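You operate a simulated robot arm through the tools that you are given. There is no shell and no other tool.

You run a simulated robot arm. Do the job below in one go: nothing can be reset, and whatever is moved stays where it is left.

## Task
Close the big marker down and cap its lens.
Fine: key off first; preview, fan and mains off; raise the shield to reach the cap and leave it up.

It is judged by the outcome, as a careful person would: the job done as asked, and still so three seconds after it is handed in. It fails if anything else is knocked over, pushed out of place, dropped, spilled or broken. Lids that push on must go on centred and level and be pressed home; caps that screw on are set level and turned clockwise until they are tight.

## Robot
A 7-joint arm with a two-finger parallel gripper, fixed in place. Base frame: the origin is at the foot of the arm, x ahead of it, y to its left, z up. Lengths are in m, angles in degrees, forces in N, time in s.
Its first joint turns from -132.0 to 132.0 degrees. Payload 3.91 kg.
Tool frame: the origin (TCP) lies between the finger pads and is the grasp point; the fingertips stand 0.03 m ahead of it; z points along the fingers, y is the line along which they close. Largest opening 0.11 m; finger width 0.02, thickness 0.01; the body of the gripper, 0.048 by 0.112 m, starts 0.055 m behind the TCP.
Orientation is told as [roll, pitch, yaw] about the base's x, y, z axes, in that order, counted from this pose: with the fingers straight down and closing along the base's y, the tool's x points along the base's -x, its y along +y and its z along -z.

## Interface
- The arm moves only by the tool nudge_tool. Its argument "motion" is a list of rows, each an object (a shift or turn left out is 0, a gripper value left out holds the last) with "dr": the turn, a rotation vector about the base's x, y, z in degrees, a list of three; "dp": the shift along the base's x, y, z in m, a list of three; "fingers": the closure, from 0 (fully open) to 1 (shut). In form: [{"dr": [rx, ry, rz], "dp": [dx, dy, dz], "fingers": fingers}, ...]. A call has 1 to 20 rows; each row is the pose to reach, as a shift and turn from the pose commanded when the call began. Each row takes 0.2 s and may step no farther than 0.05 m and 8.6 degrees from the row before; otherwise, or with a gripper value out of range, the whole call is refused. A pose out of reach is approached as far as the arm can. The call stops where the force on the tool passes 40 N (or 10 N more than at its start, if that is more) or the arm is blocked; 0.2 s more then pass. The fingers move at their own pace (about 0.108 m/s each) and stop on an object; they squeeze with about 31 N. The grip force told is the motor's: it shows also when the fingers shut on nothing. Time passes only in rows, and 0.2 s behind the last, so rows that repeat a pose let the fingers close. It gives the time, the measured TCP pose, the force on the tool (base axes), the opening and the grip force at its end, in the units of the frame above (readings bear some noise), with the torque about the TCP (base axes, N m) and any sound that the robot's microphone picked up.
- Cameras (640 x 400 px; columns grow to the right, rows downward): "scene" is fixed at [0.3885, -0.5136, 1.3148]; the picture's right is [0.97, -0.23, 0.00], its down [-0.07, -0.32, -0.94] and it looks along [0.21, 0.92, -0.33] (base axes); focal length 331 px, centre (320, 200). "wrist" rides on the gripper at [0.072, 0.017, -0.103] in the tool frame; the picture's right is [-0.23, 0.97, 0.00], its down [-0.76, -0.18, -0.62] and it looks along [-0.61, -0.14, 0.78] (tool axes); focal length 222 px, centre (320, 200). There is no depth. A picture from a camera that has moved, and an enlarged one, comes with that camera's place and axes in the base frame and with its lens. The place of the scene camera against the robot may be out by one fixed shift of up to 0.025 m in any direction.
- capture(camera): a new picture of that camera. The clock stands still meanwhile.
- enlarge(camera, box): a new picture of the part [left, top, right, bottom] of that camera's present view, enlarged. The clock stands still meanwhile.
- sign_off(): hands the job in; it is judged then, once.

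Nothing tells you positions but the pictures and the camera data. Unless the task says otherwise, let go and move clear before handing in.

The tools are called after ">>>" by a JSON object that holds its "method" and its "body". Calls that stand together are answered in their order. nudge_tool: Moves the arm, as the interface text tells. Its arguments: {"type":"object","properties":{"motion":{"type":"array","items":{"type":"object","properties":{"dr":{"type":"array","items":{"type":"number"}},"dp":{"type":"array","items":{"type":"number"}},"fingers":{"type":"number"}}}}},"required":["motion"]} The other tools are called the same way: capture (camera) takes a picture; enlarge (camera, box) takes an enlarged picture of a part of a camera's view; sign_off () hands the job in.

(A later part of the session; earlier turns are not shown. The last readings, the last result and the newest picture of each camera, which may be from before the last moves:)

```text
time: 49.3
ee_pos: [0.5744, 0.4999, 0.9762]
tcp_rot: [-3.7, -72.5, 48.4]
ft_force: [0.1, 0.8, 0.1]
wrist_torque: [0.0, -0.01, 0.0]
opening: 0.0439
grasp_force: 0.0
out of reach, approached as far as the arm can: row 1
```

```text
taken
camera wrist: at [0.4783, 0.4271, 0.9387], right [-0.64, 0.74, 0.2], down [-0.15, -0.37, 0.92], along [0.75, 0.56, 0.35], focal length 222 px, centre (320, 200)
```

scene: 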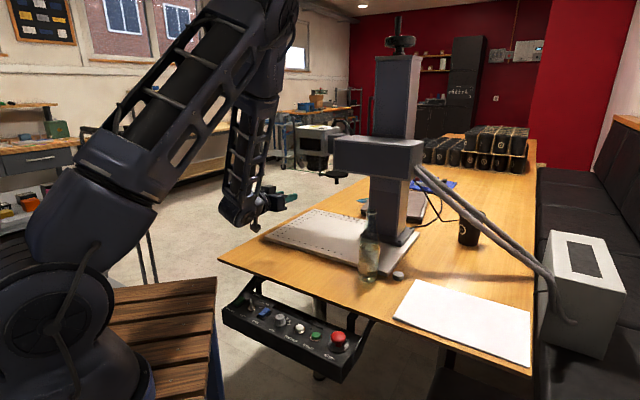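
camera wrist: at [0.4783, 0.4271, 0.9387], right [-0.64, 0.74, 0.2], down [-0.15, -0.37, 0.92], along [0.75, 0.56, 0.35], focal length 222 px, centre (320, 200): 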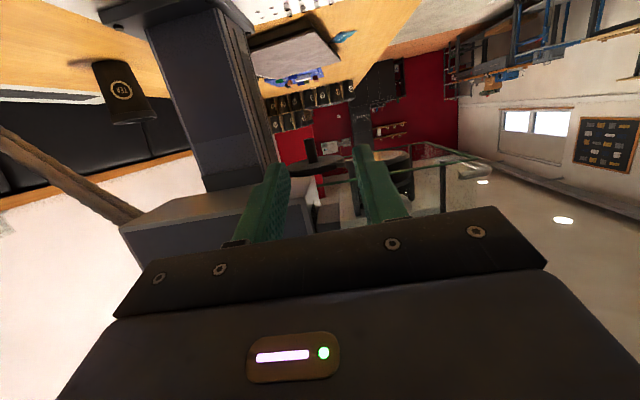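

I'm back within reach at 17° nose-down. I'll move outward in front of the stub, raising the pitch again as the arm extends.

>>> {"method": "nudge_tool", "body": {"motion": [{"dp": [0.025, 0.011, 0]}, {"dp": [0.05, 0.022, -0.003], "dr": [1.5, -1.5, 0]}, {"dp": [0.068, 0.031, -0.004], "dr": [3, -3, 0]}, {"dp": [0.068, 0.031, -0.004], "dr": [5, -5, 0]}]}}

>>> {"method": "enlarge", "body": {"camera": "wrist", "box": [190, 60, 430, 220]}}

>>> {"method": "capture", "body": {"camera": "scene"}}

```text
time: 50.3
ee_pos: [0.6431, 0.5259, 0.9903]
tcp_rot: [-4.6, -76.6, 49.2]
ft_force: [1.0, -1.3, -1.8]
wrist_torque: [0.1, -0.02, 0.13]
opening: 0.044
grasp_force: 0.1
out of reach, approached as far as the arm can: row 3, 4
```

```text
2.50 times, centred on (310, 140) of wrist
camera zoom: at [0.5494, 0.4563, 0.9433], right [-0.65, 0.73, 0.2], down [-0.19, -0.42, 0.89], along [0.73, 0.54, 0.41], focal length 555 px, centre (345, 350)
```

zoom: 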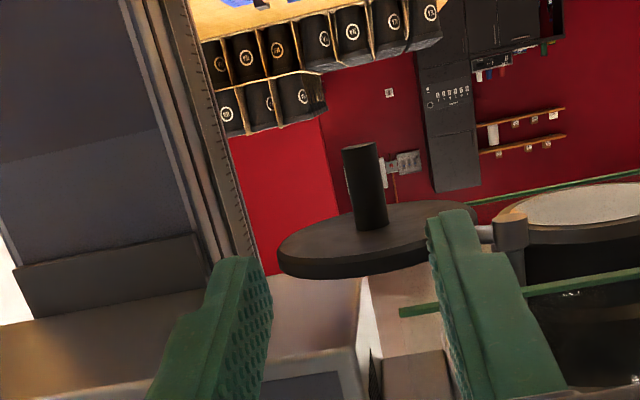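

```text
taken
```

scene: 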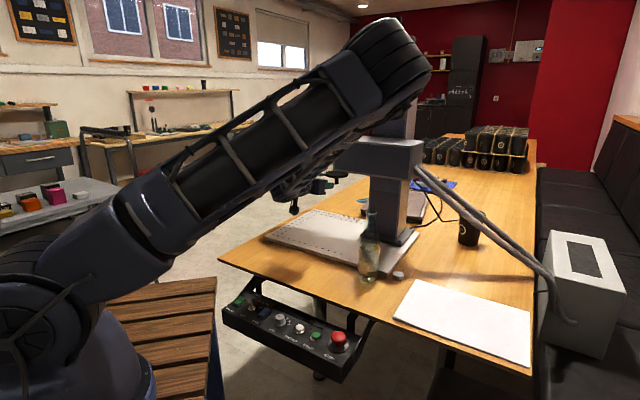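

The wrist limit is around 13° nose-down here. I'll settle on about 15–16° down and drop to z 0.972, which still clears the disc and shield.

>>> {"method": "nudge_tool", "body": {"motion": [{"dp": [-0.001, 0.001, -0.006], "dr": [-1.4, 1.4, 0]}, {"dp": [-0.003, 0.003, -0.012], "dr": [-1.8, 1.8, 0]}, {"dp": [-0.003, 0.003, -0.018], "dr": [-1.8, 1.8, 0]}]}}

>>> {"method": "capture", "body": {"camera": "wrist"}}

```text
time: 51.1
ee_pos: [0.6398, 0.5301, 0.9713]
tcp_rot: [-4.2, -74.0, 48.9]
ft_force: [-0.2, -0.6, -0.3]
wrist_torque: [0.02, -0.01, 0.05]
opening: 0.0439
grasp_force: 0.0
```

```text
taken
camera wrist: at [0.5446, 0.4574, 0.931], right [-0.65, 0.74, 0.2], down [-0.16, -0.39, 0.91], along [0.75, 0.55, 0.37], focal length 222 px, centre (320, 200)
```

wrist: 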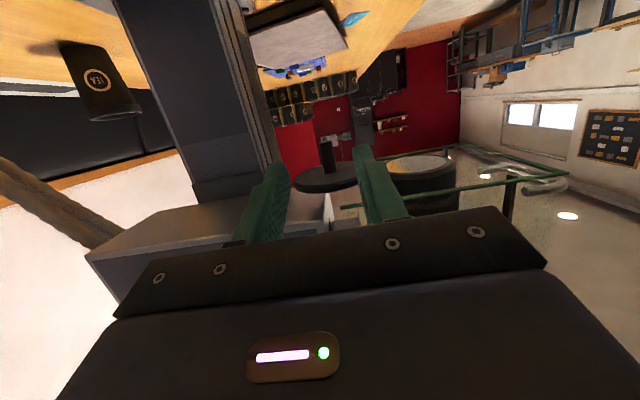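

Good, this pose is reachable. I'll move forward toward the stub.

>>> {"method": "nudge_tool", "body": {"motion": [{"dp": [0.014, 0.014, 0]}, {"dp": [0.028, 0.028, 0], "dr": [0.7, -0.7, 0]}, {"dp": [0.04, 0.04, -0.001], "dr": [1.4, -1.4, 0]}]}}

>>> {"method": "capture", "body": {"camera": "wrist"}}

>>> {"method": "enlarge", "body": {"camera": "wrist", "box": [220, 70, 420, 210]}}

>>> {"method": "enlarge", "body": {"camera": "scene", "box": [260, 110, 420, 220]}}

```text
time: 51.9
ee_pos: [0.684, 0.5675, 0.9771]
tcp_rot: [-4.6, -76.0, 49.3]
ft_force: [0.5, 0.1, 0.1]
wrist_torque: [0.04, -0.04, 0.09]
opening: 0.044
grasp_force: 0.1
out of reach, approached as far as the arm can: row 3
```

```text
taken
camera wrist: at [0.5893, 0.4959, 0.9313], right [-0.65, 0.73, 0.2], down [-0.19, -0.41, 0.89], along [0.74, 0.54, 0.4], focal length 222 px, centre (320, 200)
```

wrist: 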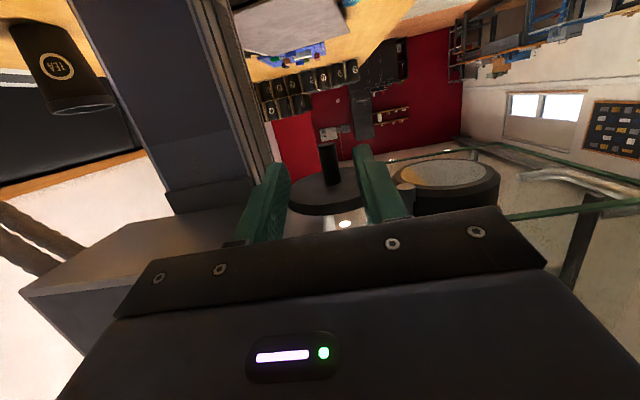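

```text
2.86 times, centred on (320, 140) of wrist
camera zoom: at [0.5893, 0.4959, 0.9313], right [-0.65, 0.73, 0.2], down [-0.19, -0.41, 0.89], along [0.74, 0.54, 0.4], focal length 635 px, centre (320, 371)
```

zoom: 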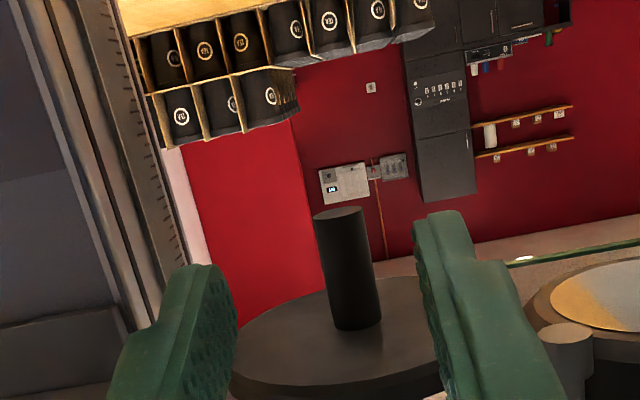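

```text
3.64 times, centred on (340, 165) of scene
camera zoom: at [0.3885, -0.5136, 1.3148], right [0.97, -0.23, 0.0], down [-0.07, -0.32, -0.94], along [0.21, 0.92, -0.33], focal length 1203 px, centre (247, 327)
```

zoom: 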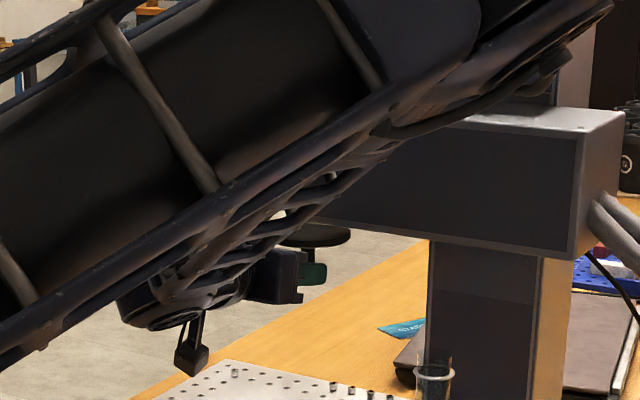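

The stub stands between the fingers, slightly to one side. I'll correct laterally by 6 mm, then move in.

>>> {"method": "nudge_tool", "body": {"motion": [{"dp": [-0.0045, 0.0045, -0.004], "dr": [-1.2, 1.2, 0]}, {"dp": [0.003, 0.012, -0.005], "dr": [-1.2, 1.2, 0]}, {"dp": [0.012, 0.021, -0.005], "dr": [-1.2, 1.2, 0]}, {"dp": [0.02, 0.029, -0.005], "dr": [-1.2, 1.2, 0]}]}}

>>> {"method": "enlarge", "body": {"camera": "wrist", "box": [220, 70, 420, 210]}}

```text
time: 52.9
ee_pos: [0.704, 0.5954, 0.9708]
tcp_rot: [-4.1, -74.4, 48.8]
ft_force: [-0.4, -1.1, 0.2]
wrist_torque: [0.01, 0.02, -0.01]
opening: 0.0442
grasp_force: 0.1
```

```text
2.86 times, centred on (320, 140) of wrist
camera zoom: at [0.6084, 0.5232, 0.9289], right [-0.65, 0.74, 0.2], down [-0.17, -0.39, 0.9], along [0.74, 0.55, 0.38], focal length 635 px, centre (320, 371)
```

zoom: 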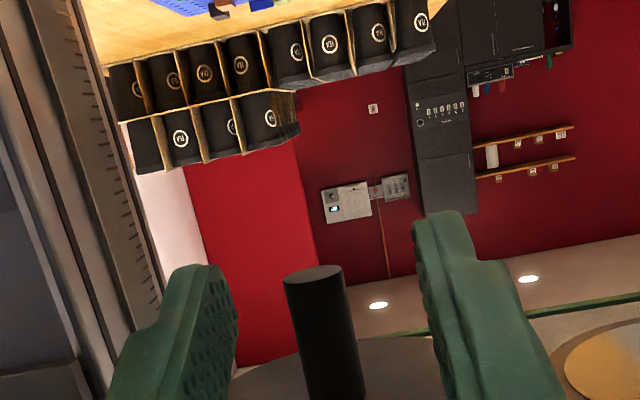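

The stub (about 14 mm diameter) is between the fingers. I'll lower slightly for clearance, close the fingers into a loose cage around it, and begin the swing.

>>> {"method": "nudge_tool", "body": {"motion": [{"dp": [0.0, 0.0, -0.003], "fingers": 0.7}, {"dp": [0.0, 0.0, -0.003], "fingers": 0.82}, {"dp": [0.0, 0.0, -0.003], "fingers": 0.82}]}}

>>> {"method": "enlarge", "body": {"camera": "wrist", "box": [220, 70, 420, 210]}}

```text
time: 53.7
ee_pos: [0.704, 0.5949, 0.9687]
tcp_rot: [-4.2, -74.4, 48.9]
ft_force: [0.2, 0.3, 0.3]
wrist_torque: [-0.03, 0.02, -0.03]
opening: 0.0199
grasp_force: 0.1
```

```text
2.86 times, centred on (320, 140) of wrist
camera zoom: at [0.6085, 0.5232, 0.9266], right [-0.65, 0.74, 0.2], down [-0.17, -0.39, 0.9], along [0.74, 0.55, 0.38], focal length 635 px, centre (320, 371)
```

zoom: 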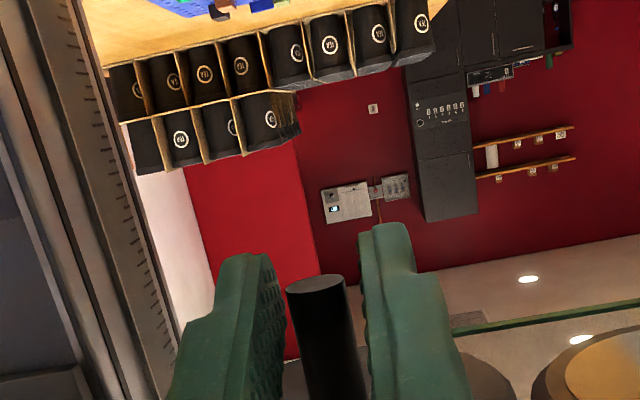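

The stub is caged. I'll sweep the first part of the arc.

>>> {"method": "nudge_tool", "body": {"motion": [{"dp": [-0.0012, 0.0066, 0]}, {"dp": [-0.0024, 0.0131, 0]}, {"dp": [-0.004, 0.019, 0]}, {"dp": [-0.0059, 0.0252, 0]}, {"dp": [-0.009, 0.0305, 0]}, {"dp": [-0.0123, 0.0358, 0]}]}}

>>> {"method": "enlarge", "body": {"camera": "wrist", "box": [220, 70, 420, 210]}}

>>> {"method": "capture", "body": {"camera": "wrist"}}

```text
time: 54.2
ee_pos: [0.701, 0.6037, 0.9651]
tcp_rot: [-4.1, -74.2, 48.5]
ft_force: [-11.0, -27.1, 1.2]
wrist_torque: [1.5, -0.68, 0.67]
opening: 0.0201
grasp_force: 0.7
stopped in row 2: the force on the tool passed its limit at 58 N (the readings are from after the stop); the commanded pose is now the measured one
```

```text
2.86 times, centred on (320, 140) of wrist
camera zoom: at [0.6061, 0.5315, 0.9241], right [-0.64, 0.74, 0.2], down [-0.17, -0.39, 0.91], along [0.75, 0.55, 0.37], focal length 635 px, centre (320, 371)
```

zoom: 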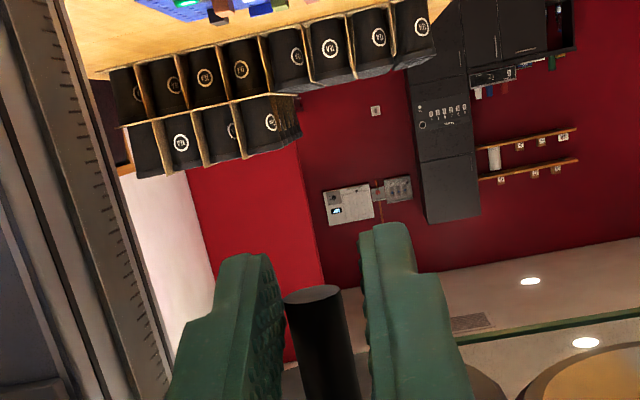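

```text
taken
camera wrist: at [0.6061, 0.5315, 0.9241], right [-0.64, 0.74, 0.2], down [-0.17, -0.39, 0.91], along [0.75, 0.55, 0.37], focal length 222 px, centre (320, 200)
```

wrist: 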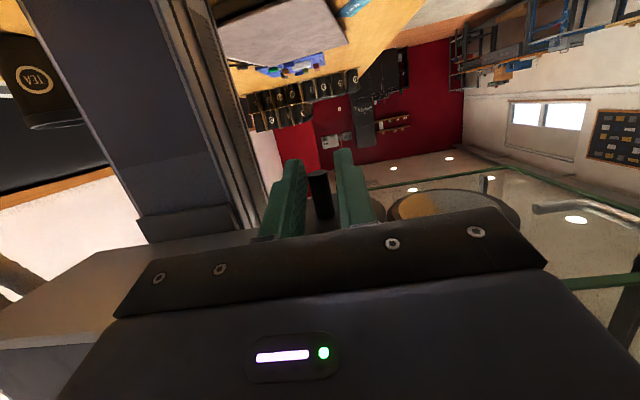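

The gripper body is touching the raised shield's lower edge (about z 1.008) because of the nose-down tilt. I'll back out, then yaw about 28° so the forearm is more comfortable, and try for a flatter tool.

>>> {"method": "nudge_tool", "body": {"motion": [{"dp": [0.003, -0.003, 0], "fingers": 0.7}, {"dp": [-0.006, -0.011, 0], "fingers": 0.6}, {"dp": [-0.025, -0.03, 0]}, {"dp": [-0.05, -0.055, 0]}, {"dp": [-0.075, -0.08, 0]}]}}

>>> {"method": "nudge_tool", "body": {"motion": [{"dr": [0, 0, 7], "dp": [0.01, -0.005, 0]}, {"dr": [0, 0, 14], "dp": [0.02, -0.01, 0]}, {"dr": [0, 0, 21], "dp": [0.03, -0.015, 0]}, {"dr": [0, 0, 28], "dp": [0.04, -0.02, 0]}]}}

>>> {"method": "capture", "body": {"camera": "wrist"}}

>>> {"method": "capture", "body": {"camera": "scene"}}

```text
time: 55.5
ee_pos: [0.629, 0.5263, 0.9658]
tcp_rot: [-4.0, -74.2, 48.4]
ft_force: [-0.4, 0.0, 1.4]
wrist_torque: [0.0, 0.0, 0.01]
opening: 0.0437
grasp_force: 0.1
```

```text
time: 56.5
ee_pos: [0.6669, 0.5066, 0.9662]
tcp_rot: [-4.0, -74.3, 76.5]
ft_force: [-0.7, 0.3, -0.4]
wrist_torque: [-0.01, -0.02, -0.01]
opening: 0.0439
grasp_force: 0.1
out of reach, approached as far as the arm can: row 1
```

```text
taken
camera wrist: at [0.6175, 0.3977, 0.9231], right [-0.92, 0.35, 0.2], down [0.04, -0.42, 0.9], along [0.4, 0.84, 0.38], focal length 222 px, centre (320, 200)
```

wrist: 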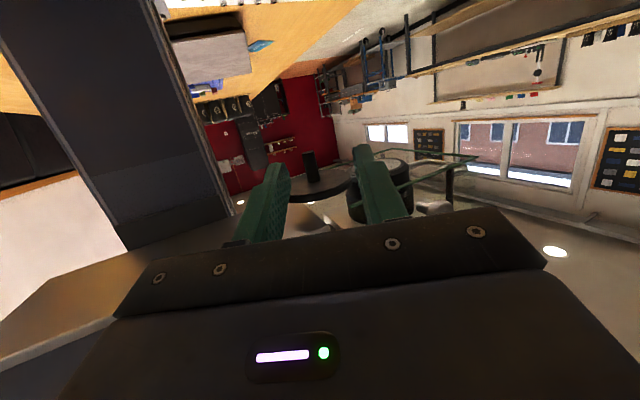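

```text
taken
```

scene: 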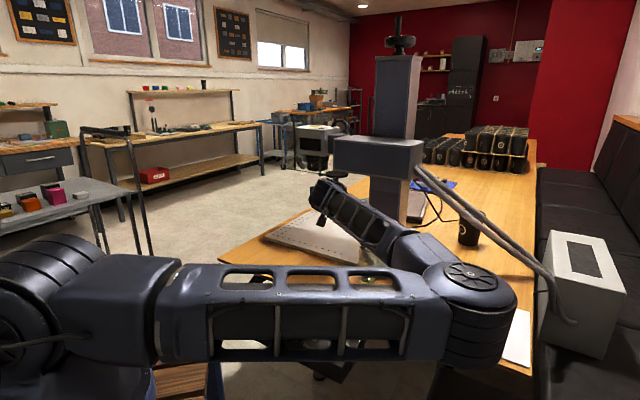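

The elbow swung down to the right. It looks clear of the table items, but I'll check that closely while trying to level the tool.

>>> {"method": "enlarge", "body": {"camera": "scene", "box": [280, 150, 520, 390]}}

>>> {"method": "nudge_tool", "body": {"motion": [{"dr": [3.8, -1.2, 0]}, {"dr": [7.6, -2.4, 0]}]}}

>>> {"method": "capture", "body": {"camera": "scene"}}

>>> {"method": "capture", "body": {"camera": "wrist"}}

```text
1.67 times, centred on (400, 270) of scene
camera zoom: at [0.3885, -0.5136, 1.3148], right [0.97, -0.23, 0.0], down [-0.07, -0.32, -0.94], along [0.21, 0.92, -0.33], focal length 551 px, centre (187, 83)
```

zoom: 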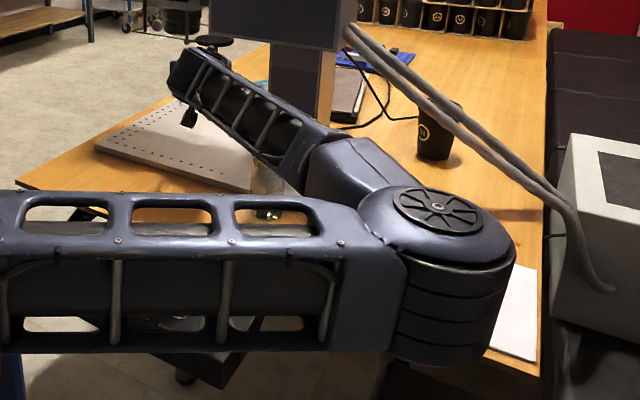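

```text
time: 57.0
ee_pos: [0.6674, 0.505, 0.9666]
tcp_rot: [-8.6, -82.2, 81.0]
ft_force: [0.0, 0.0, 0.6]
wrist_torque: [0.0, 0.01, 0.0]
opening: 0.0442
grasp_force: 0.0
```

```text
taken
```

scene: 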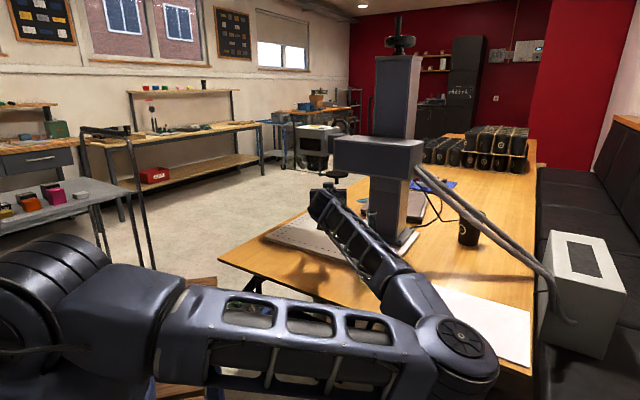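

```text
taken
camera wrist: at [0.6189, 0.4039, 0.9081], right [-0.92, 0.32, 0.21], down [0.0, -0.54, 0.84], along [0.38, 0.78, 0.5], focal length 222 px, centre (320, 200)
```

wrist: 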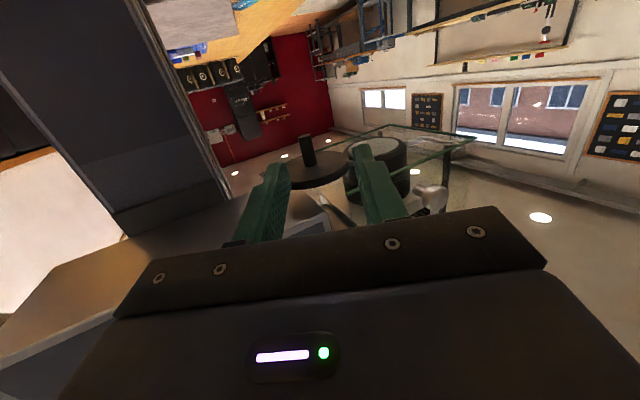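

The tool is now only about 7.5° nose-down and in reach, with the arm clear of the bottle. I'll refine the stub position from here.

>>> {"method": "enlarge", "body": {"camera": "wrist", "box": [220, 70, 440, 220]}}

>>> {"method": "enlarge", "body": {"camera": "scene", "box": [230, 170, 530, 400]}}

```text
2.67 times, centred on (330, 145) of wrist
camera zoom: at [0.6189, 0.4039, 0.9081], right [-0.92, 0.32, 0.21], down [0.0, -0.54, 0.84], along [0.38, 0.78, 0.5], focal length 592 px, centre (293, 347)
```

zoom: 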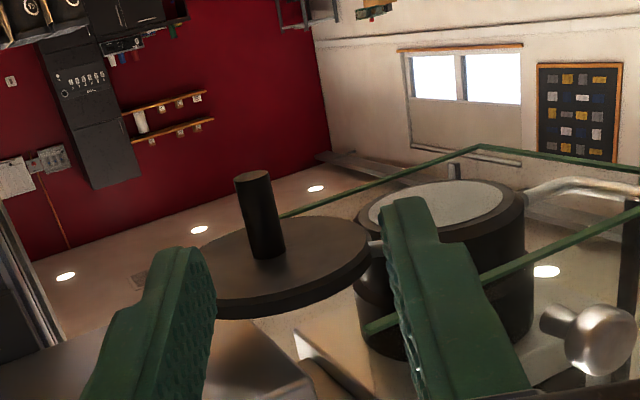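

```text
1.74 times, centred on (380, 285) of scene
camera zoom: at [0.3885, -0.5136, 1.3148], right [0.97, -0.23, 0.0], down [-0.07, -0.32, -0.94], along [0.21, 0.92, -0.33], focal length 575 px, centre (216, 52)
```

zoom: 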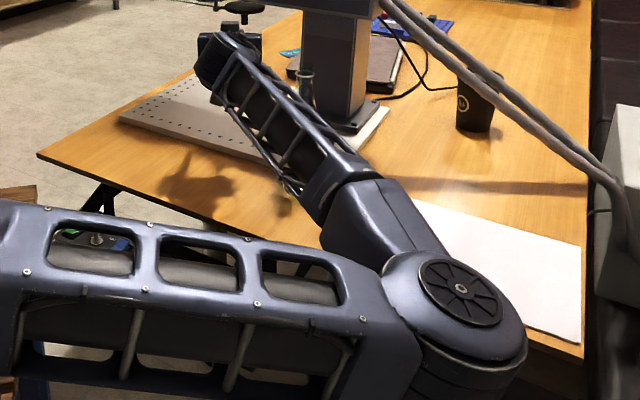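

The bottle is still standing, behind the forearm. The stub is at (0.7215, 0.612) and the lens centre at (0.660, 0.673). I'll line up and move in along the tool axis.

>>> {"method": "nudge_tool", "body": {"motion": [{"dp": [0.021, 0.0, 0.0]}, {"dp": [0.028, 0.022, 0.0]}, {"dp": [0.035, 0.044, 0.0]}, {"dp": [0.039, 0.06, 0.0]}]}}

>>> {"method": "enlarge", "body": {"camera": "wrist", "box": [220, 70, 440, 220]}}

>>> {"method": "enlarge", "body": {"camera": "scene", "box": [230, 170, 530, 400]}}

```text
time: 58.0
ee_pos: [0.7081, 0.5652, 0.9665]
tcp_rot: [-8.5, -82.3, 81.0]
ft_force: [-0.3, -0.2, -0.2]
wrist_torque: [-0.02, 0.03, 0.0]
opening: 0.0442
grasp_force: 0.1
```

```text
2.67 times, centred on (330, 145) of wrist
camera zoom: at [0.6596, 0.4635, 0.9079], right [-0.92, 0.32, 0.21], down [0.0, -0.54, 0.84], along [0.38, 0.78, 0.5], focal length 592 px, centre (293, 347)
```

zoom: 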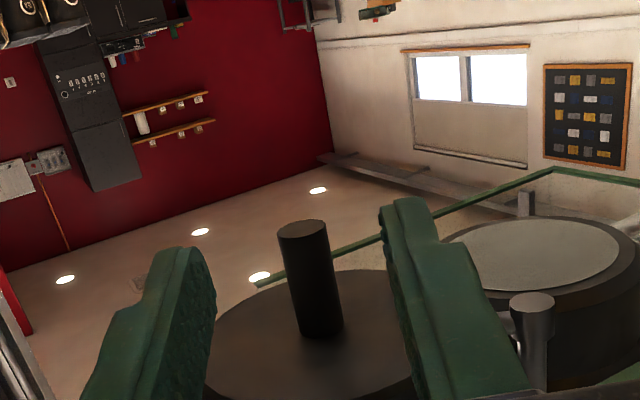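

```text
1.74 times, centred on (380, 285) of scene
camera zoom: at [0.3885, -0.5136, 1.3148], right [0.97, -0.23, 0.0], down [-0.07, -0.32, -0.94], along [0.21, 0.92, -0.33], focal length 575 px, centre (216, 52)
```

zoom: 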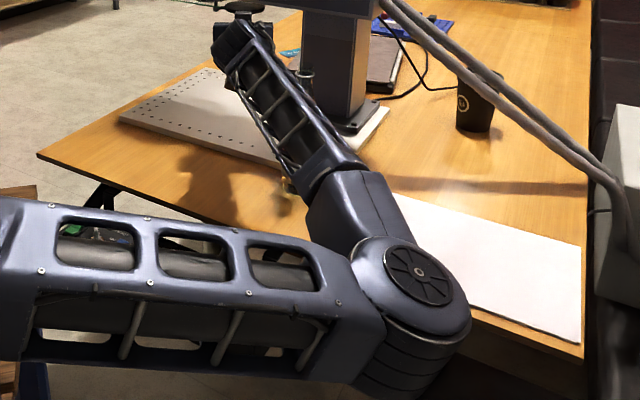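

Well aligned. I'll move in and cage the stub.

>>> {"method": "nudge_tool", "body": {"motion": [{"dp": [0.004, 0.014, 0.001]}, {"dp": [0.0075, 0.028, 0.001]}, {"dp": [0.0075, 0.028, 0.001], "fingers": 0.82}, {"dp": [0.0075, 0.028, 0.001], "fingers": 0.82}]}}

>>> {"method": "capture", "body": {"camera": "wrist"}}

>>> {"method": "enlarge", "body": {"camera": "wrist", "box": [220, 70, 440, 220]}}

```text
time: 59.0
ee_pos: [0.7144, 0.5922, 0.9651]
tcp_rot: [-8.3, -82.2, 80.7]
ft_force: [-0.1, -0.2, -0.3]
wrist_torque: [-0.02, 0.03, 0.01]
opening: 0.02
grasp_force: 0.2
```

```text
taken
camera wrist: at [0.6664, 0.4897, 0.9077], right [-0.92, 0.32, 0.21], down [0.0, -0.54, 0.84], along [0.38, 0.78, 0.5], focal length 222 px, centre (320, 200)
```

wrist: 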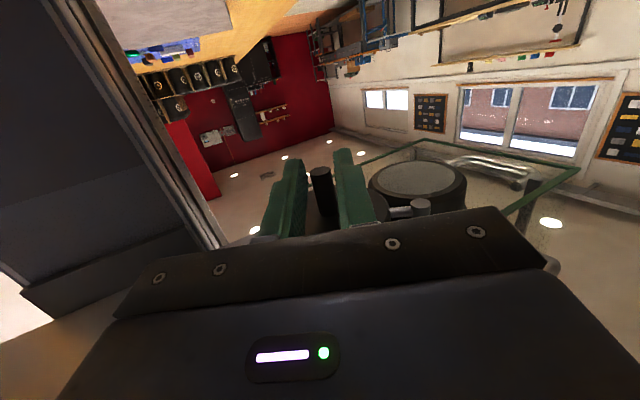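

```text
2.67 times, centred on (330, 145) of wrist
camera zoom: at [0.6664, 0.4897, 0.9077], right [-0.92, 0.32, 0.21], down [0.0, -0.54, 0.84], along [0.38, 0.78, 0.5], focal length 592 px, centre (293, 347)
```

zoom: 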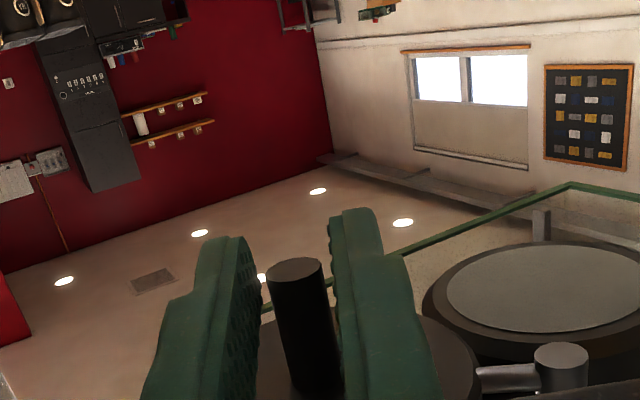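

The stub is well inside the fingers. The first part of the swing is along the finger direction, so I'll clamp the stub and drag it along the arc about the pivot near (0.660, 0.617).

>>> {"method": "nudge_tool", "body": {"motion": [{"dp": [0, 0, 0.002], "fingers": 1.0}, {"dp": [0, 0, 0.002], "fingers": 1.0}, {"dp": [0, 0, 0.002], "fingers": 1.0}]}}

```text
time: 59.9
ee_pos: [0.715, 0.5922, 0.9654]
tcp_rot: [-7.9, -82.0, 80.3]
ft_force: [-1.5, -0.7, -18.3]
wrist_torque: [-0.44, 0.32, 0.07]
opening: 0.0131
grasp_force: 44.9
```

>>> {"method": "nudge_tool", "body": {"motion": [{"dp": [0, 0.0027, -0.0015]}, {"dp": [0.0002, 0.0053, -0.0015]}, {"dp": [0, 0.0106, -0.0015]}, {"dp": [-0.0007, 0.0158, -0.0015]}, {"dp": [-0.0019, 0.0208, -0.0015]}]}}

>>> {"method": "capture", "body": {"camera": "wrist"}}

>>> {"method": "enlarge", "body": {"camera": "wrist", "box": [220, 70, 440, 220]}}

```text
time: 61.0
ee_pos: [0.7148, 0.6129, 0.9665]
tcp_rot: [-8.1, -82.2, 80.4]
ft_force: [24.3, 2.5, -10.0]
wrist_torque: [-0.26, 0.37, -0.3]
opening: 0.0133
grasp_force: 44.8
```

```text
taken
camera wrist: at [0.666, 0.5108, 0.9089], right [-0.92, 0.33, 0.21], down [0.0, -0.54, 0.84], along [0.39, 0.78, 0.5], focal length 222 px, centre (320, 200)
```

wrist: 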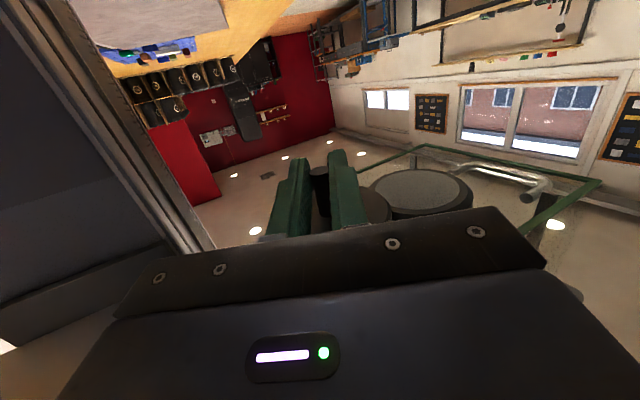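

```text
2.67 times, centred on (330, 145) of wrist
camera zoom: at [0.666, 0.5108, 0.9089], right [-0.92, 0.33, 0.21], down [0.0, -0.54, 0.84], along [0.39, 0.78, 0.5], focal length 592 px, centre (293, 347)
```

zoom: 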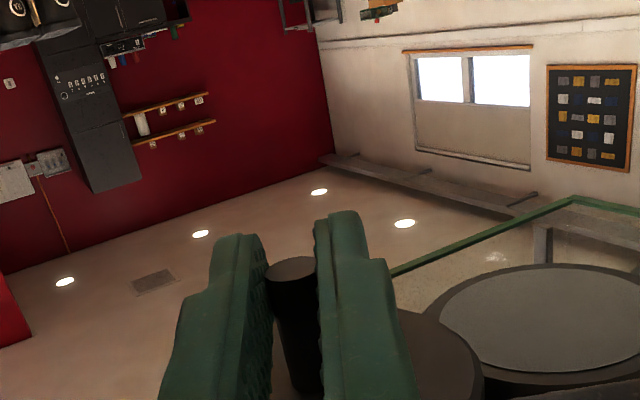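

The cap is swinging with the stub. I'll continue around the arc with a small correction.

>>> {"method": "nudge_tool", "body": {"motion": [{"dp": [0.0008, 0.005, -0.0005]}, {"dp": [-0.0008, 0.0102, -0.0005]}, {"dp": [-0.0029, 0.015, -0.0005]}, {"dp": [-0.0053, 0.0197, -0.0005]}]}}

>>> {"method": "enlarge", "body": {"camera": "wrist", "box": [220, 70, 440, 220]}}

```text
time: 62.0
ee_pos: [0.709, 0.6272, 0.9667]
tcp_rot: [-6.2, -82.2, 78.6]
ft_force: [-1.2, -19.7, -1.6]
wrist_torque: [0.35, 1.48, 1.87]
opening: 0.013
grasp_force: 45.0
stopped in row 4: the force on the tool passed its limit at 55 N (the readings are from after the stop); the commanded pose is now the measured one
```

```text
2.67 times, centred on (330, 145) of wrist
camera zoom: at [0.6604, 0.5262, 0.9089], right [-0.92, 0.32, 0.21], down [0.0, -0.54, 0.84], along [0.39, 0.78, 0.5], focal length 592 px, centre (293, 347)
```

zoom: 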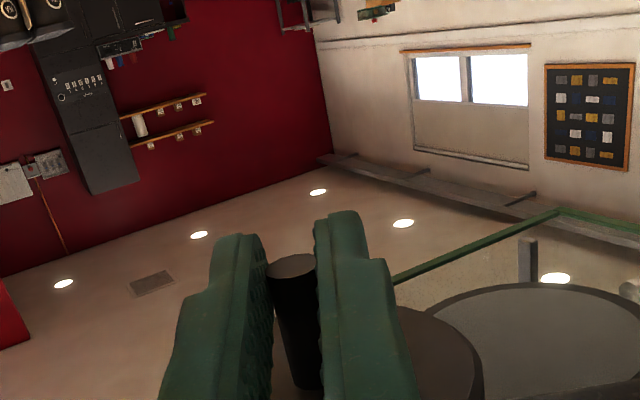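

Something on the left of the hand is blocking, probably the shield's front lower edge. I'll look at the whole view.

>>> {"method": "capture", "body": {"camera": "wrist"}}

>>> {"method": "enlarge", "body": {"camera": "wrist", "box": [400, 120, 640, 320]}}

>>> {"method": "enlarge", "body": {"camera": "scene", "box": [270, 110, 430, 230]}}

```text
taken
camera wrist: at [0.6604, 0.5262, 0.9089], right [-0.92, 0.32, 0.21], down [0.0, -0.54, 0.84], along [0.39, 0.78, 0.5], focal length 222 px, centre (320, 200)
```

wrist: 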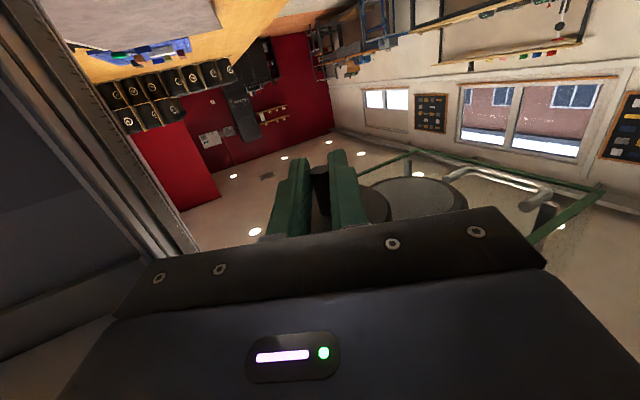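

```text
2.00 times, centred on (520, 220) of wrist
camera zoom: at [0.6604, 0.5262, 0.9089], right [-0.92, 0.32, 0.21], down [0.0, -0.54, 0.84], along [0.39, 0.78, 0.5], focal length 444 px, centre (-80, 160)
```

zoom: 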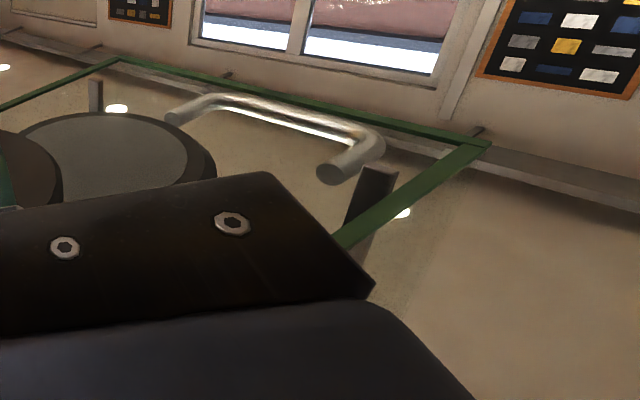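

```text
3.33 times, centred on (350, 170) of scene
camera zoom: at [0.3885, -0.5136, 1.3148], right [0.97, -0.23, 0.0], down [-0.07, -0.32, -0.94], along [0.21, 0.92, -0.33], focal length 1102 px, centre (220, 300)
```

zoom: 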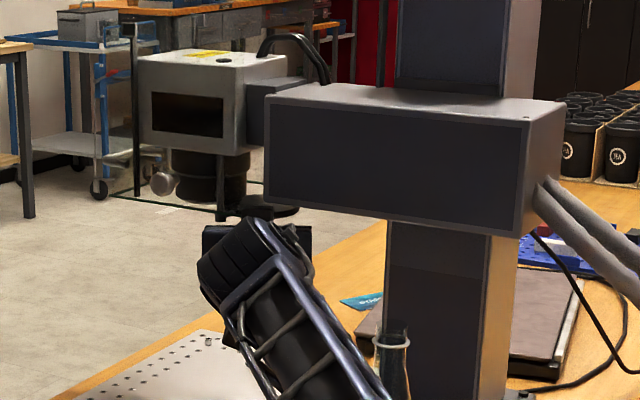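

The block is explained by my arc being a few mm off-radius, not a collision: the fitted tool path circle is centre (0.6547, 0.5992), radius 0.061. I'll continue along that circle.

>>> {"method": "nudge_tool", "body": {"motion": [{"dp": [-0.0019, 0.0034, 0]}, {"dp": [-0.0043, 0.007, 0]}, {"dp": [-0.0066, 0.01, 0]}, {"dp": [-0.009, 0.0128, 0]}]}}

```text
time: 62.3
ee_pos: [0.7096, 0.6277, 0.9671]
tcp_rot: [-5.4, -82.2, 77.7]
ft_force: [-3.8, -20.7, 0.4]
wrist_torque: [0.43, 1.29, 1.81]
opening: 0.0128
grasp_force: 45.2
stopped in row 1: the force on the tool passed its limit at 52 N (the readings are from after the stop); the commanded pose is now the measured one
```

It's still blocked with the same load. I'll look closely at the disc/lens and the hand's surroundings before going further.

>>> {"method": "enlarge", "body": {"camera": "wrist", "box": [330, 130, 500, 240]}}

>>> {"method": "enlarge", "body": {"camera": "scene", "box": [290, 130, 370, 190]}}

>>> {"method": "capture", "body": {"camera": "scene"}}

```text
3.64 times, centred on (415, 185) of wrist
camera zoom: at [0.6602, 0.5263, 0.909], right [-0.92, 0.32, 0.21], down [0.0, -0.54, 0.84], along [0.39, 0.78, 0.5], focal length 808 px, centre (-26, 254)
```

zoom: 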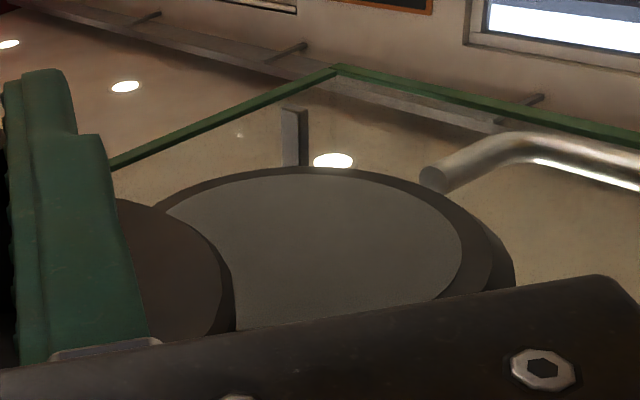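

```text
6.67 times, centred on (330, 160) of scene
camera zoom: at [0.3885, -0.5136, 1.3148], right [0.97, -0.23, 0.0], down [-0.07, -0.32, -0.94], along [0.21, 0.92, -0.33], focal length 2205 px, centre (253, 467)
```

zoom: 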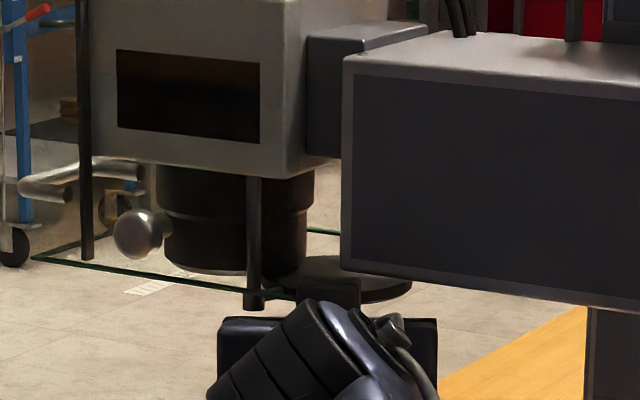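

```text
taken
```

scene: 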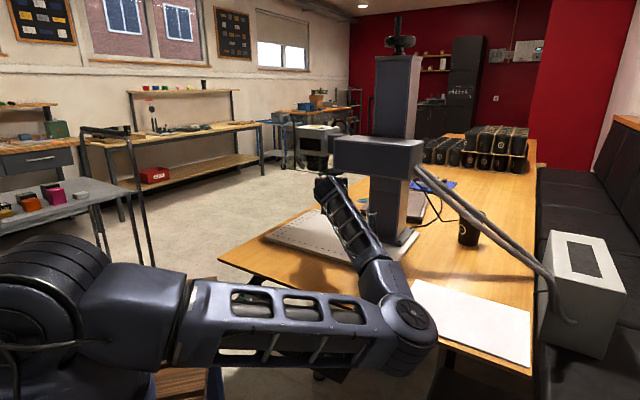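

I can now see a box on the upper side of the hand catching the right end of the shield's front panel. I need the tool pointing slightly up so that box drops below the shield edge. I'll release the stub, back off, and pitch up.

>>> {"method": "nudge_tool", "body": {"motion": [{"fingers": 0.75}, {"dp": [0.0, -0.003, 0], "fingers": 0.65}, {"dp": [-0.003, -0.018, 0.0], "fingers": 0.6}, {"dp": [-0.01, -0.04, 0.0]}, {"dp": [-0.018, -0.065, 0.0]}]}}

>>> {"method": "nudge_tool", "body": {"motion": [{"dr": [3.8, -1.2, 0]}, {"dr": [7.6, -2.4, 0]}, {"dr": [11.4, -3.6, 0]}, {"dr": [15.2, -4.8, 0]}]}}

>>> {"method": "capture", "body": {"camera": "scene"}}

>>> {"method": "capture", "body": {"camera": "wrist"}}

```text
time: 63.5
ee_pos: [0.689, 0.5663, 0.9647]
tcp_rot: [-6.2, -82.2, 78.6]
ft_force: [-0.7, 0.8, 0.1]
wrist_torque: [-0.01, 0.03, -0.02]
opening: 0.0438
grasp_force: 0.1
```

```text
time: 64.5
ee_pos: [0.7134, 0.5583, 0.9945]
tcp_rot: [-170.9, -83.5, -115.1]
ft_force: [0.4, 0.4, -0.5]
wrist_torque: [0.0, -0.03, -0.01]
opening: 0.044
grasp_force: 0.1
out of reach, approached as far as the arm can: row 3, 4
```

```text
taken
```

scene: 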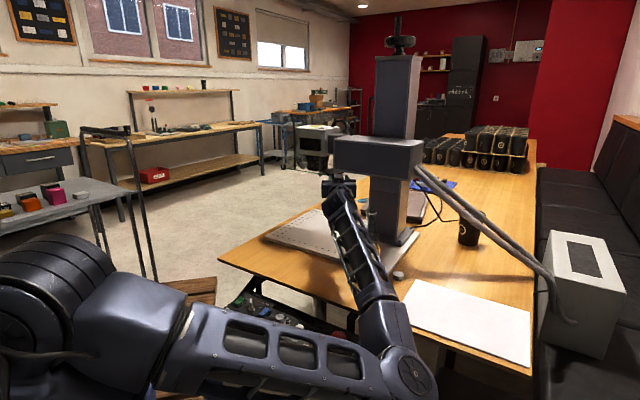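

```text
taken
camera wrist: at [0.6729, 0.4725, 0.9096], right [-0.95, 0.25, 0.21], down [-0.04, -0.72, 0.69], along [0.32, 0.65, 0.69], focal length 222 px, centre (320, 200)
```

wrist: 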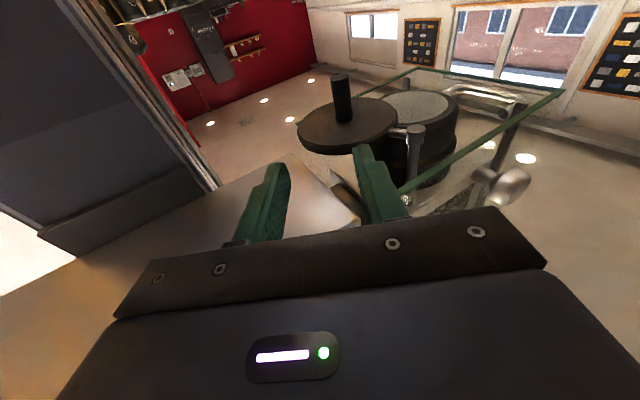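

I got the tool about 6° nose-up. I'll check the bottle and forearm clearance before continuing.

>>> {"method": "enlarge", "body": {"camera": "scene", "box": [290, 160, 450, 300]}}

>>> {"method": "enlarge", "body": {"camera": "wrist", "box": [220, 50, 540, 240]}}

```text
2.86 times, centred on (370, 230) of scene
camera zoom: at [0.3885, -0.5136, 1.3148], right [0.97, -0.23, 0.0], down [-0.07, -0.32, -0.94], along [0.21, 0.92, -0.33], focal length 945 px, centre (177, 114)
```

zoom: 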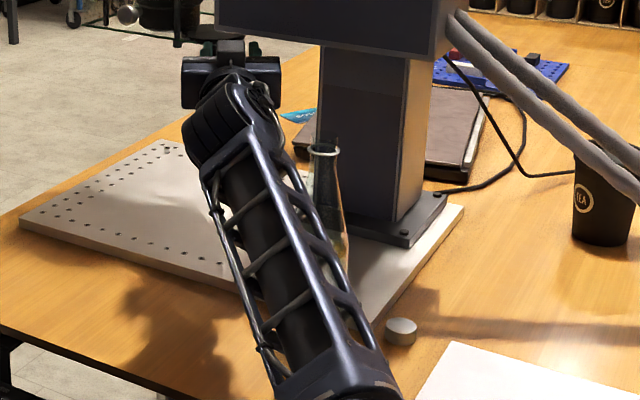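

```text
2.00 times, centred on (380, 145) of wrist
camera zoom: at [0.6729, 0.4725, 0.9096], right [-0.95, 0.25, 0.21], down [-0.04, -0.72, 0.69], along [0.32, 0.65, 0.69], focal length 444 px, centre (200, 310)
```

zoom: 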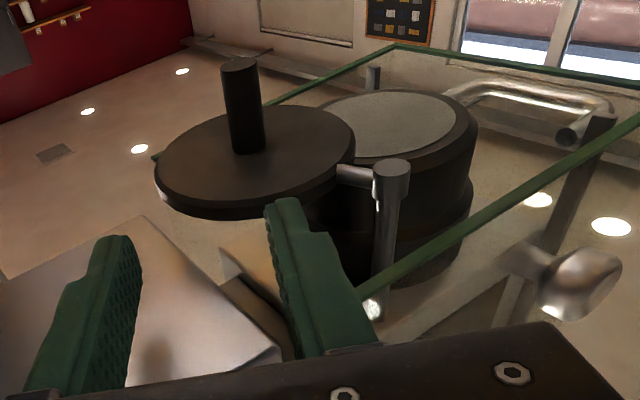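

Very clear now: the cap arm sits at about 27–30°, the pivot is at (0.661, 0.619), the lens centre at (0.660, 0.680), and the stub at (0.7155, 0.648). The bottle hasn't moved. I'll go to a pre-grasp with this nose-up attitude.

>>> {"method": "nudge_tool", "body": {"motion": [{"dp": [-0.005, 0.001, -0.009]}, {"dp": [-0.01, 0.002, -0.018]}, {"dp": [-0.015, 0.003, -0.027]}, {"dp": [-0.02, 0.004, -0.034]}]}}

>>> {"method": "capture", "body": {"camera": "wrist"}}

>>> {"method": "capture", "body": {"camera": "scene"}}

```text
time: 65.5
ee_pos: [0.7194, 0.5558, 0.9889]
tcp_rot: [-171.1, -83.5, -115.0]
ft_force: [-0.3, 0.8, 0.3]
wrist_torque: [0.02, 0.01, -0.05]
opening: 0.044
grasp_force: 0.1
out of reach, approached as far as the arm can: row 1, 2, 3, 4
```

```text
taken
camera wrist: at [0.6783, 0.4695, 0.9049], right [-0.95, 0.25, 0.21], down [-0.04, -0.72, 0.69], along [0.32, 0.65, 0.69], focal length 222 px, centre (320, 200)
```

wrist: 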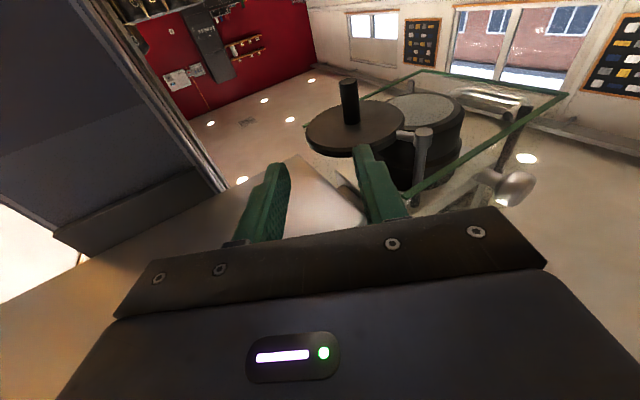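

```text
taken
```

scene: 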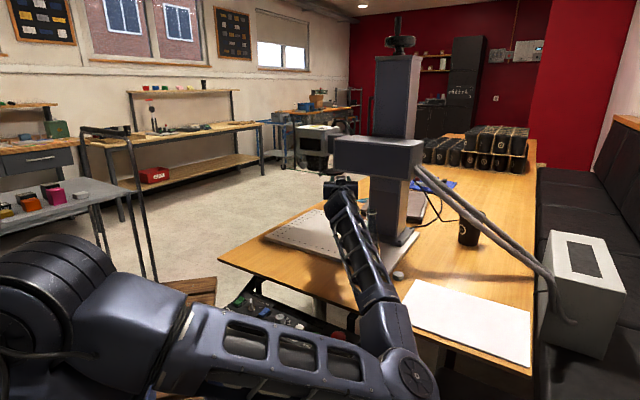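

The nose-up attitude isn't holdable at the right position. Better plan: roll the tool 90° with the fingers wide open and use the upper finger as a pusher, so the hand itself sits about 60 mm lower, well under the shield. First I'll retreat and unwind the pose.

>>> {"method": "nudge_tool", "body": {"motion": [{"dp": [-0.01, -0.01, 0], "dr": [-3.8, 1.2, 0]}, {"dp": [-0.02, -0.025, -0.005], "dr": [-7.6, 2.4, 0]}, {"dp": [-0.03, -0.04, -0.01], "dr": [-11.4, 3.6, 0]}, {"dp": [-0.035, -0.05, -0.01], "dr": [-15.2, 4.8, 0]}, {"dp": [-0.04, -0.055, -0.01], "dr": [-20, 6.3, 0]}]}}

>>> {"method": "capture", "body": {"camera": "scene"}}

```text
time: 66.7
ee_pos: [0.6788, 0.5019, 0.9777]
tcp_rot: [-3.7, -77.1, 76.1]
ft_force: [-0.9, 0.7, 0.6]
wrist_torque: [-0.02, -0.02, 0.01]
opening: 0.0439
grasp_force: 0.1
```

```text
taken
```

scene: 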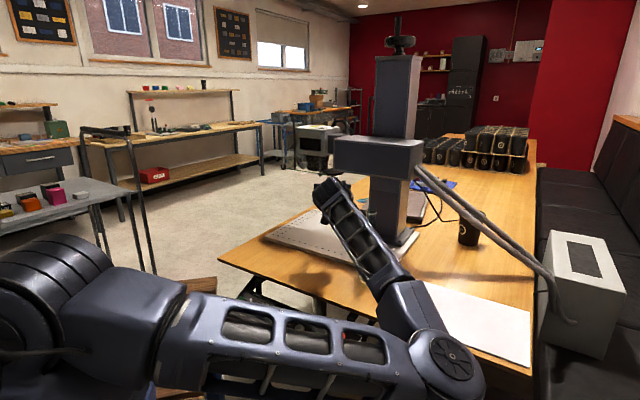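

>>> {"method": "nudge_tool", "body": {"motion": [{"dp": [-0.015, 0, 0.005], "dr": [0, 0, -7]}, {"dp": [-0.03, 0, 0.01], "dr": [0, 0, -14]}, {"dp": [-0.045, 0, 0.015], "dr": [0, 0, -21]}, {"dp": [-0.06, 0, 0.02], "dr": [0, 0, -28]}]}}

>>> {"method": "capture", "body": {"camera": "scene"}}

```text
time: 67.9
ee_pos: [0.5965, 0.5226, 0.951]
tcp_rot: [15.7, -71.4, 38.8]
ft_force: [-0.5, 0.4, 0.7]
wrist_torque: [-0.05, 0.01, -0.05]
opening: 0.0439
grasp_force: 0.0
out of reach, approached as far as the arm can: row 3, 4
stopped in row 4: the arm was blocked; the commanded pose is now the measured one
```

```text
taken
```

scene: 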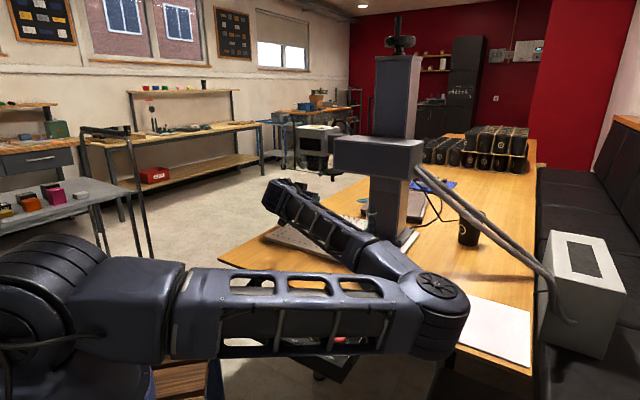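

The arm reported blocked. I'll check for contact with the bottle or anything else.

>>> {"method": "enlarge", "body": {"camera": "scene", "box": [250, 150, 450, 300]}}

>>> {"method": "capture", "body": {"camera": "wrist"}}

>>> {"method": "enlarge", "body": {"camera": "scene", "box": [200, 230, 500, 400]}}

```text
2.67 times, centred on (350, 225) of scene
camera zoom: at [0.3885, -0.5136, 1.3148], right [0.97, -0.23, 0.0], down [-0.07, -0.32, -0.94], along [0.21, 0.92, -0.33], focal length 882 px, centre (240, 133)
```

zoom: 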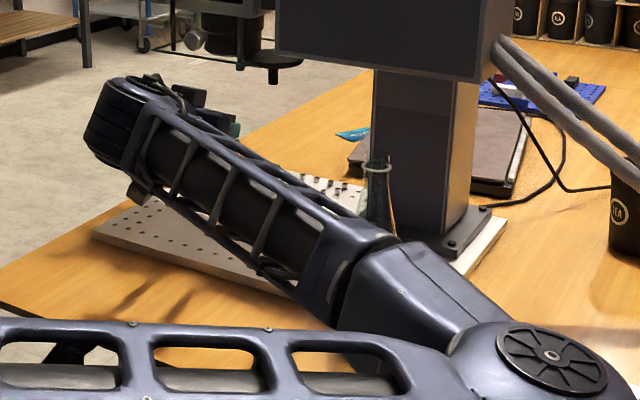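

```text
taken
camera wrist: at [0.5102, 0.4376, 0.9162], right [-0.72, 0.62, 0.3], down [-0.01, -0.44, 0.9], along [0.69, 0.65, 0.32], focal length 222 px, centre (320, 200)
```

wrist: 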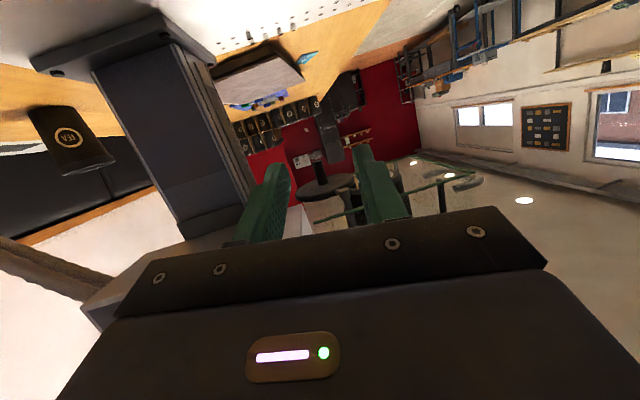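

```text
2.13 times, centred on (350, 315) of scene
camera zoom: at [0.3885, -0.5136, 1.3148], right [0.97, -0.23, 0.0], down [-0.07, -0.32, -0.94], along [0.21, 0.92, -0.33], focal length 706 px, centre (256, -45)
```

zoom: 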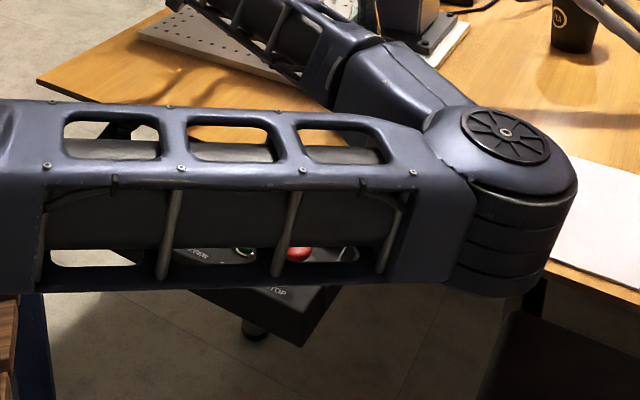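

The bottle and bench items are untouched, so this looks like a joint limit. I'll unwind gently: raise, pull back and pitch the nose down.

>>> {"method": "nudge_tool", "body": {"motion": [{"dp": [-0.01, -0.01, 0.015], "dr": [-3.3, 2.3, 0]}, {"dp": [-0.02, -0.02, 0.03], "dr": [-6.6, 4.6, 0]}, {"dp": [-0.03, -0.03, 0.045], "dr": [-9.8, 6.9, 0]}]}}

>>> {"method": "capture", "body": {"camera": "scene"}}

```text
time: 68.7
ee_pos: [0.5679, 0.4924, 0.9966]
tcp_rot: [9.0, -59.5, 44.8]
ft_force: [0.3, 0.5, -0.8]
wrist_torque: [0.0, -0.02, 0.02]
opening: 0.0438
grasp_force: 0.1
```

```text
taken
```

scene: 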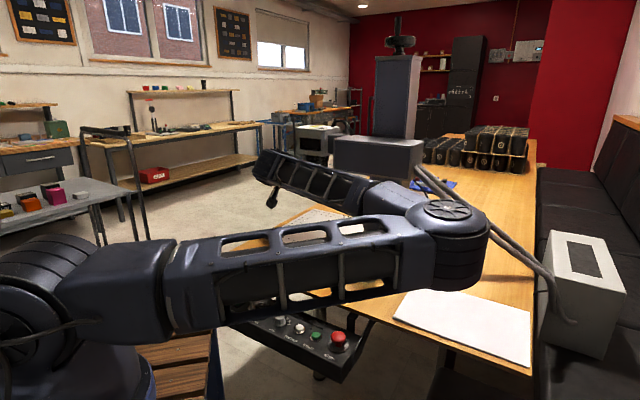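

>>> {"method": "nudge_tool", "body": {"motion": [{"dp": [-0.015, -0.01, 0.02], "dr": [-3, 2.4, 0]}, {"dp": [-0.03, -0.02, 0.04], "dr": [-6, 4.8, 0]}, {"dp": [-0.045, -0.03, 0.06], "dr": [-9, 7.2, 0]}, {"dp": [-0.06, -0.04, 0.08], "dr": [-12, 9.6, 0]}]}}

>>> {"method": "capture", "body": {"camera": "scene"}}

>>> {"method": "capture", "body": {"camera": "wrist"}}

```text
time: 69.7
ee_pos: [0.5093, 0.4525, 1.0758]
tcp_rot: [6.6, -44.3, 46.6]
ft_force: [0.3, 0.0, -0.1]
wrist_torque: [0.05, 0.05, 0.04]
opening: 0.0439
grasp_force: 0.0
```

```text
taken
```

scene: 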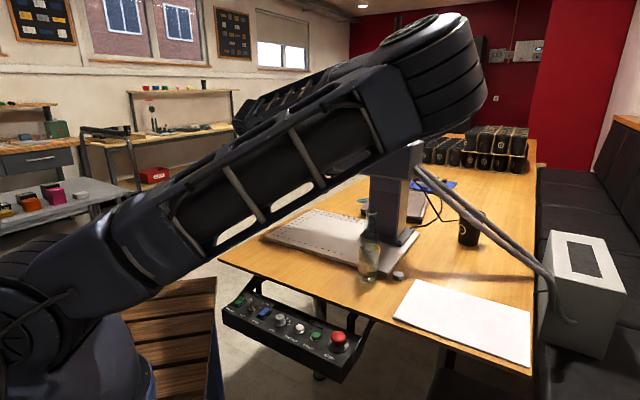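

```text
taken
camera wrist: at [0.4197, 0.3642, 1.0996], right [-0.65, 0.73, 0.24], down [0.27, -0.08, 0.96], along [0.71, 0.68, -0.14], focal length 222 px, centre (320, 200)
```

wrist: 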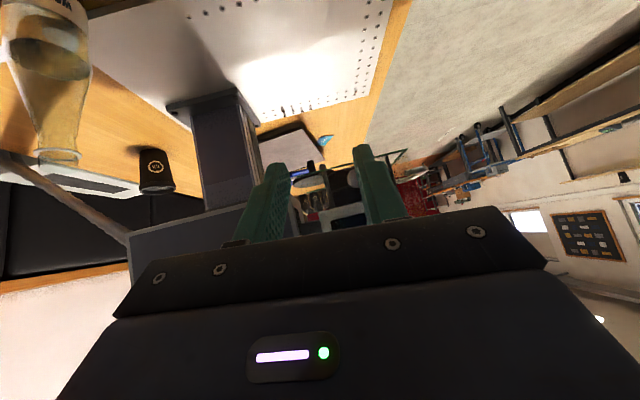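

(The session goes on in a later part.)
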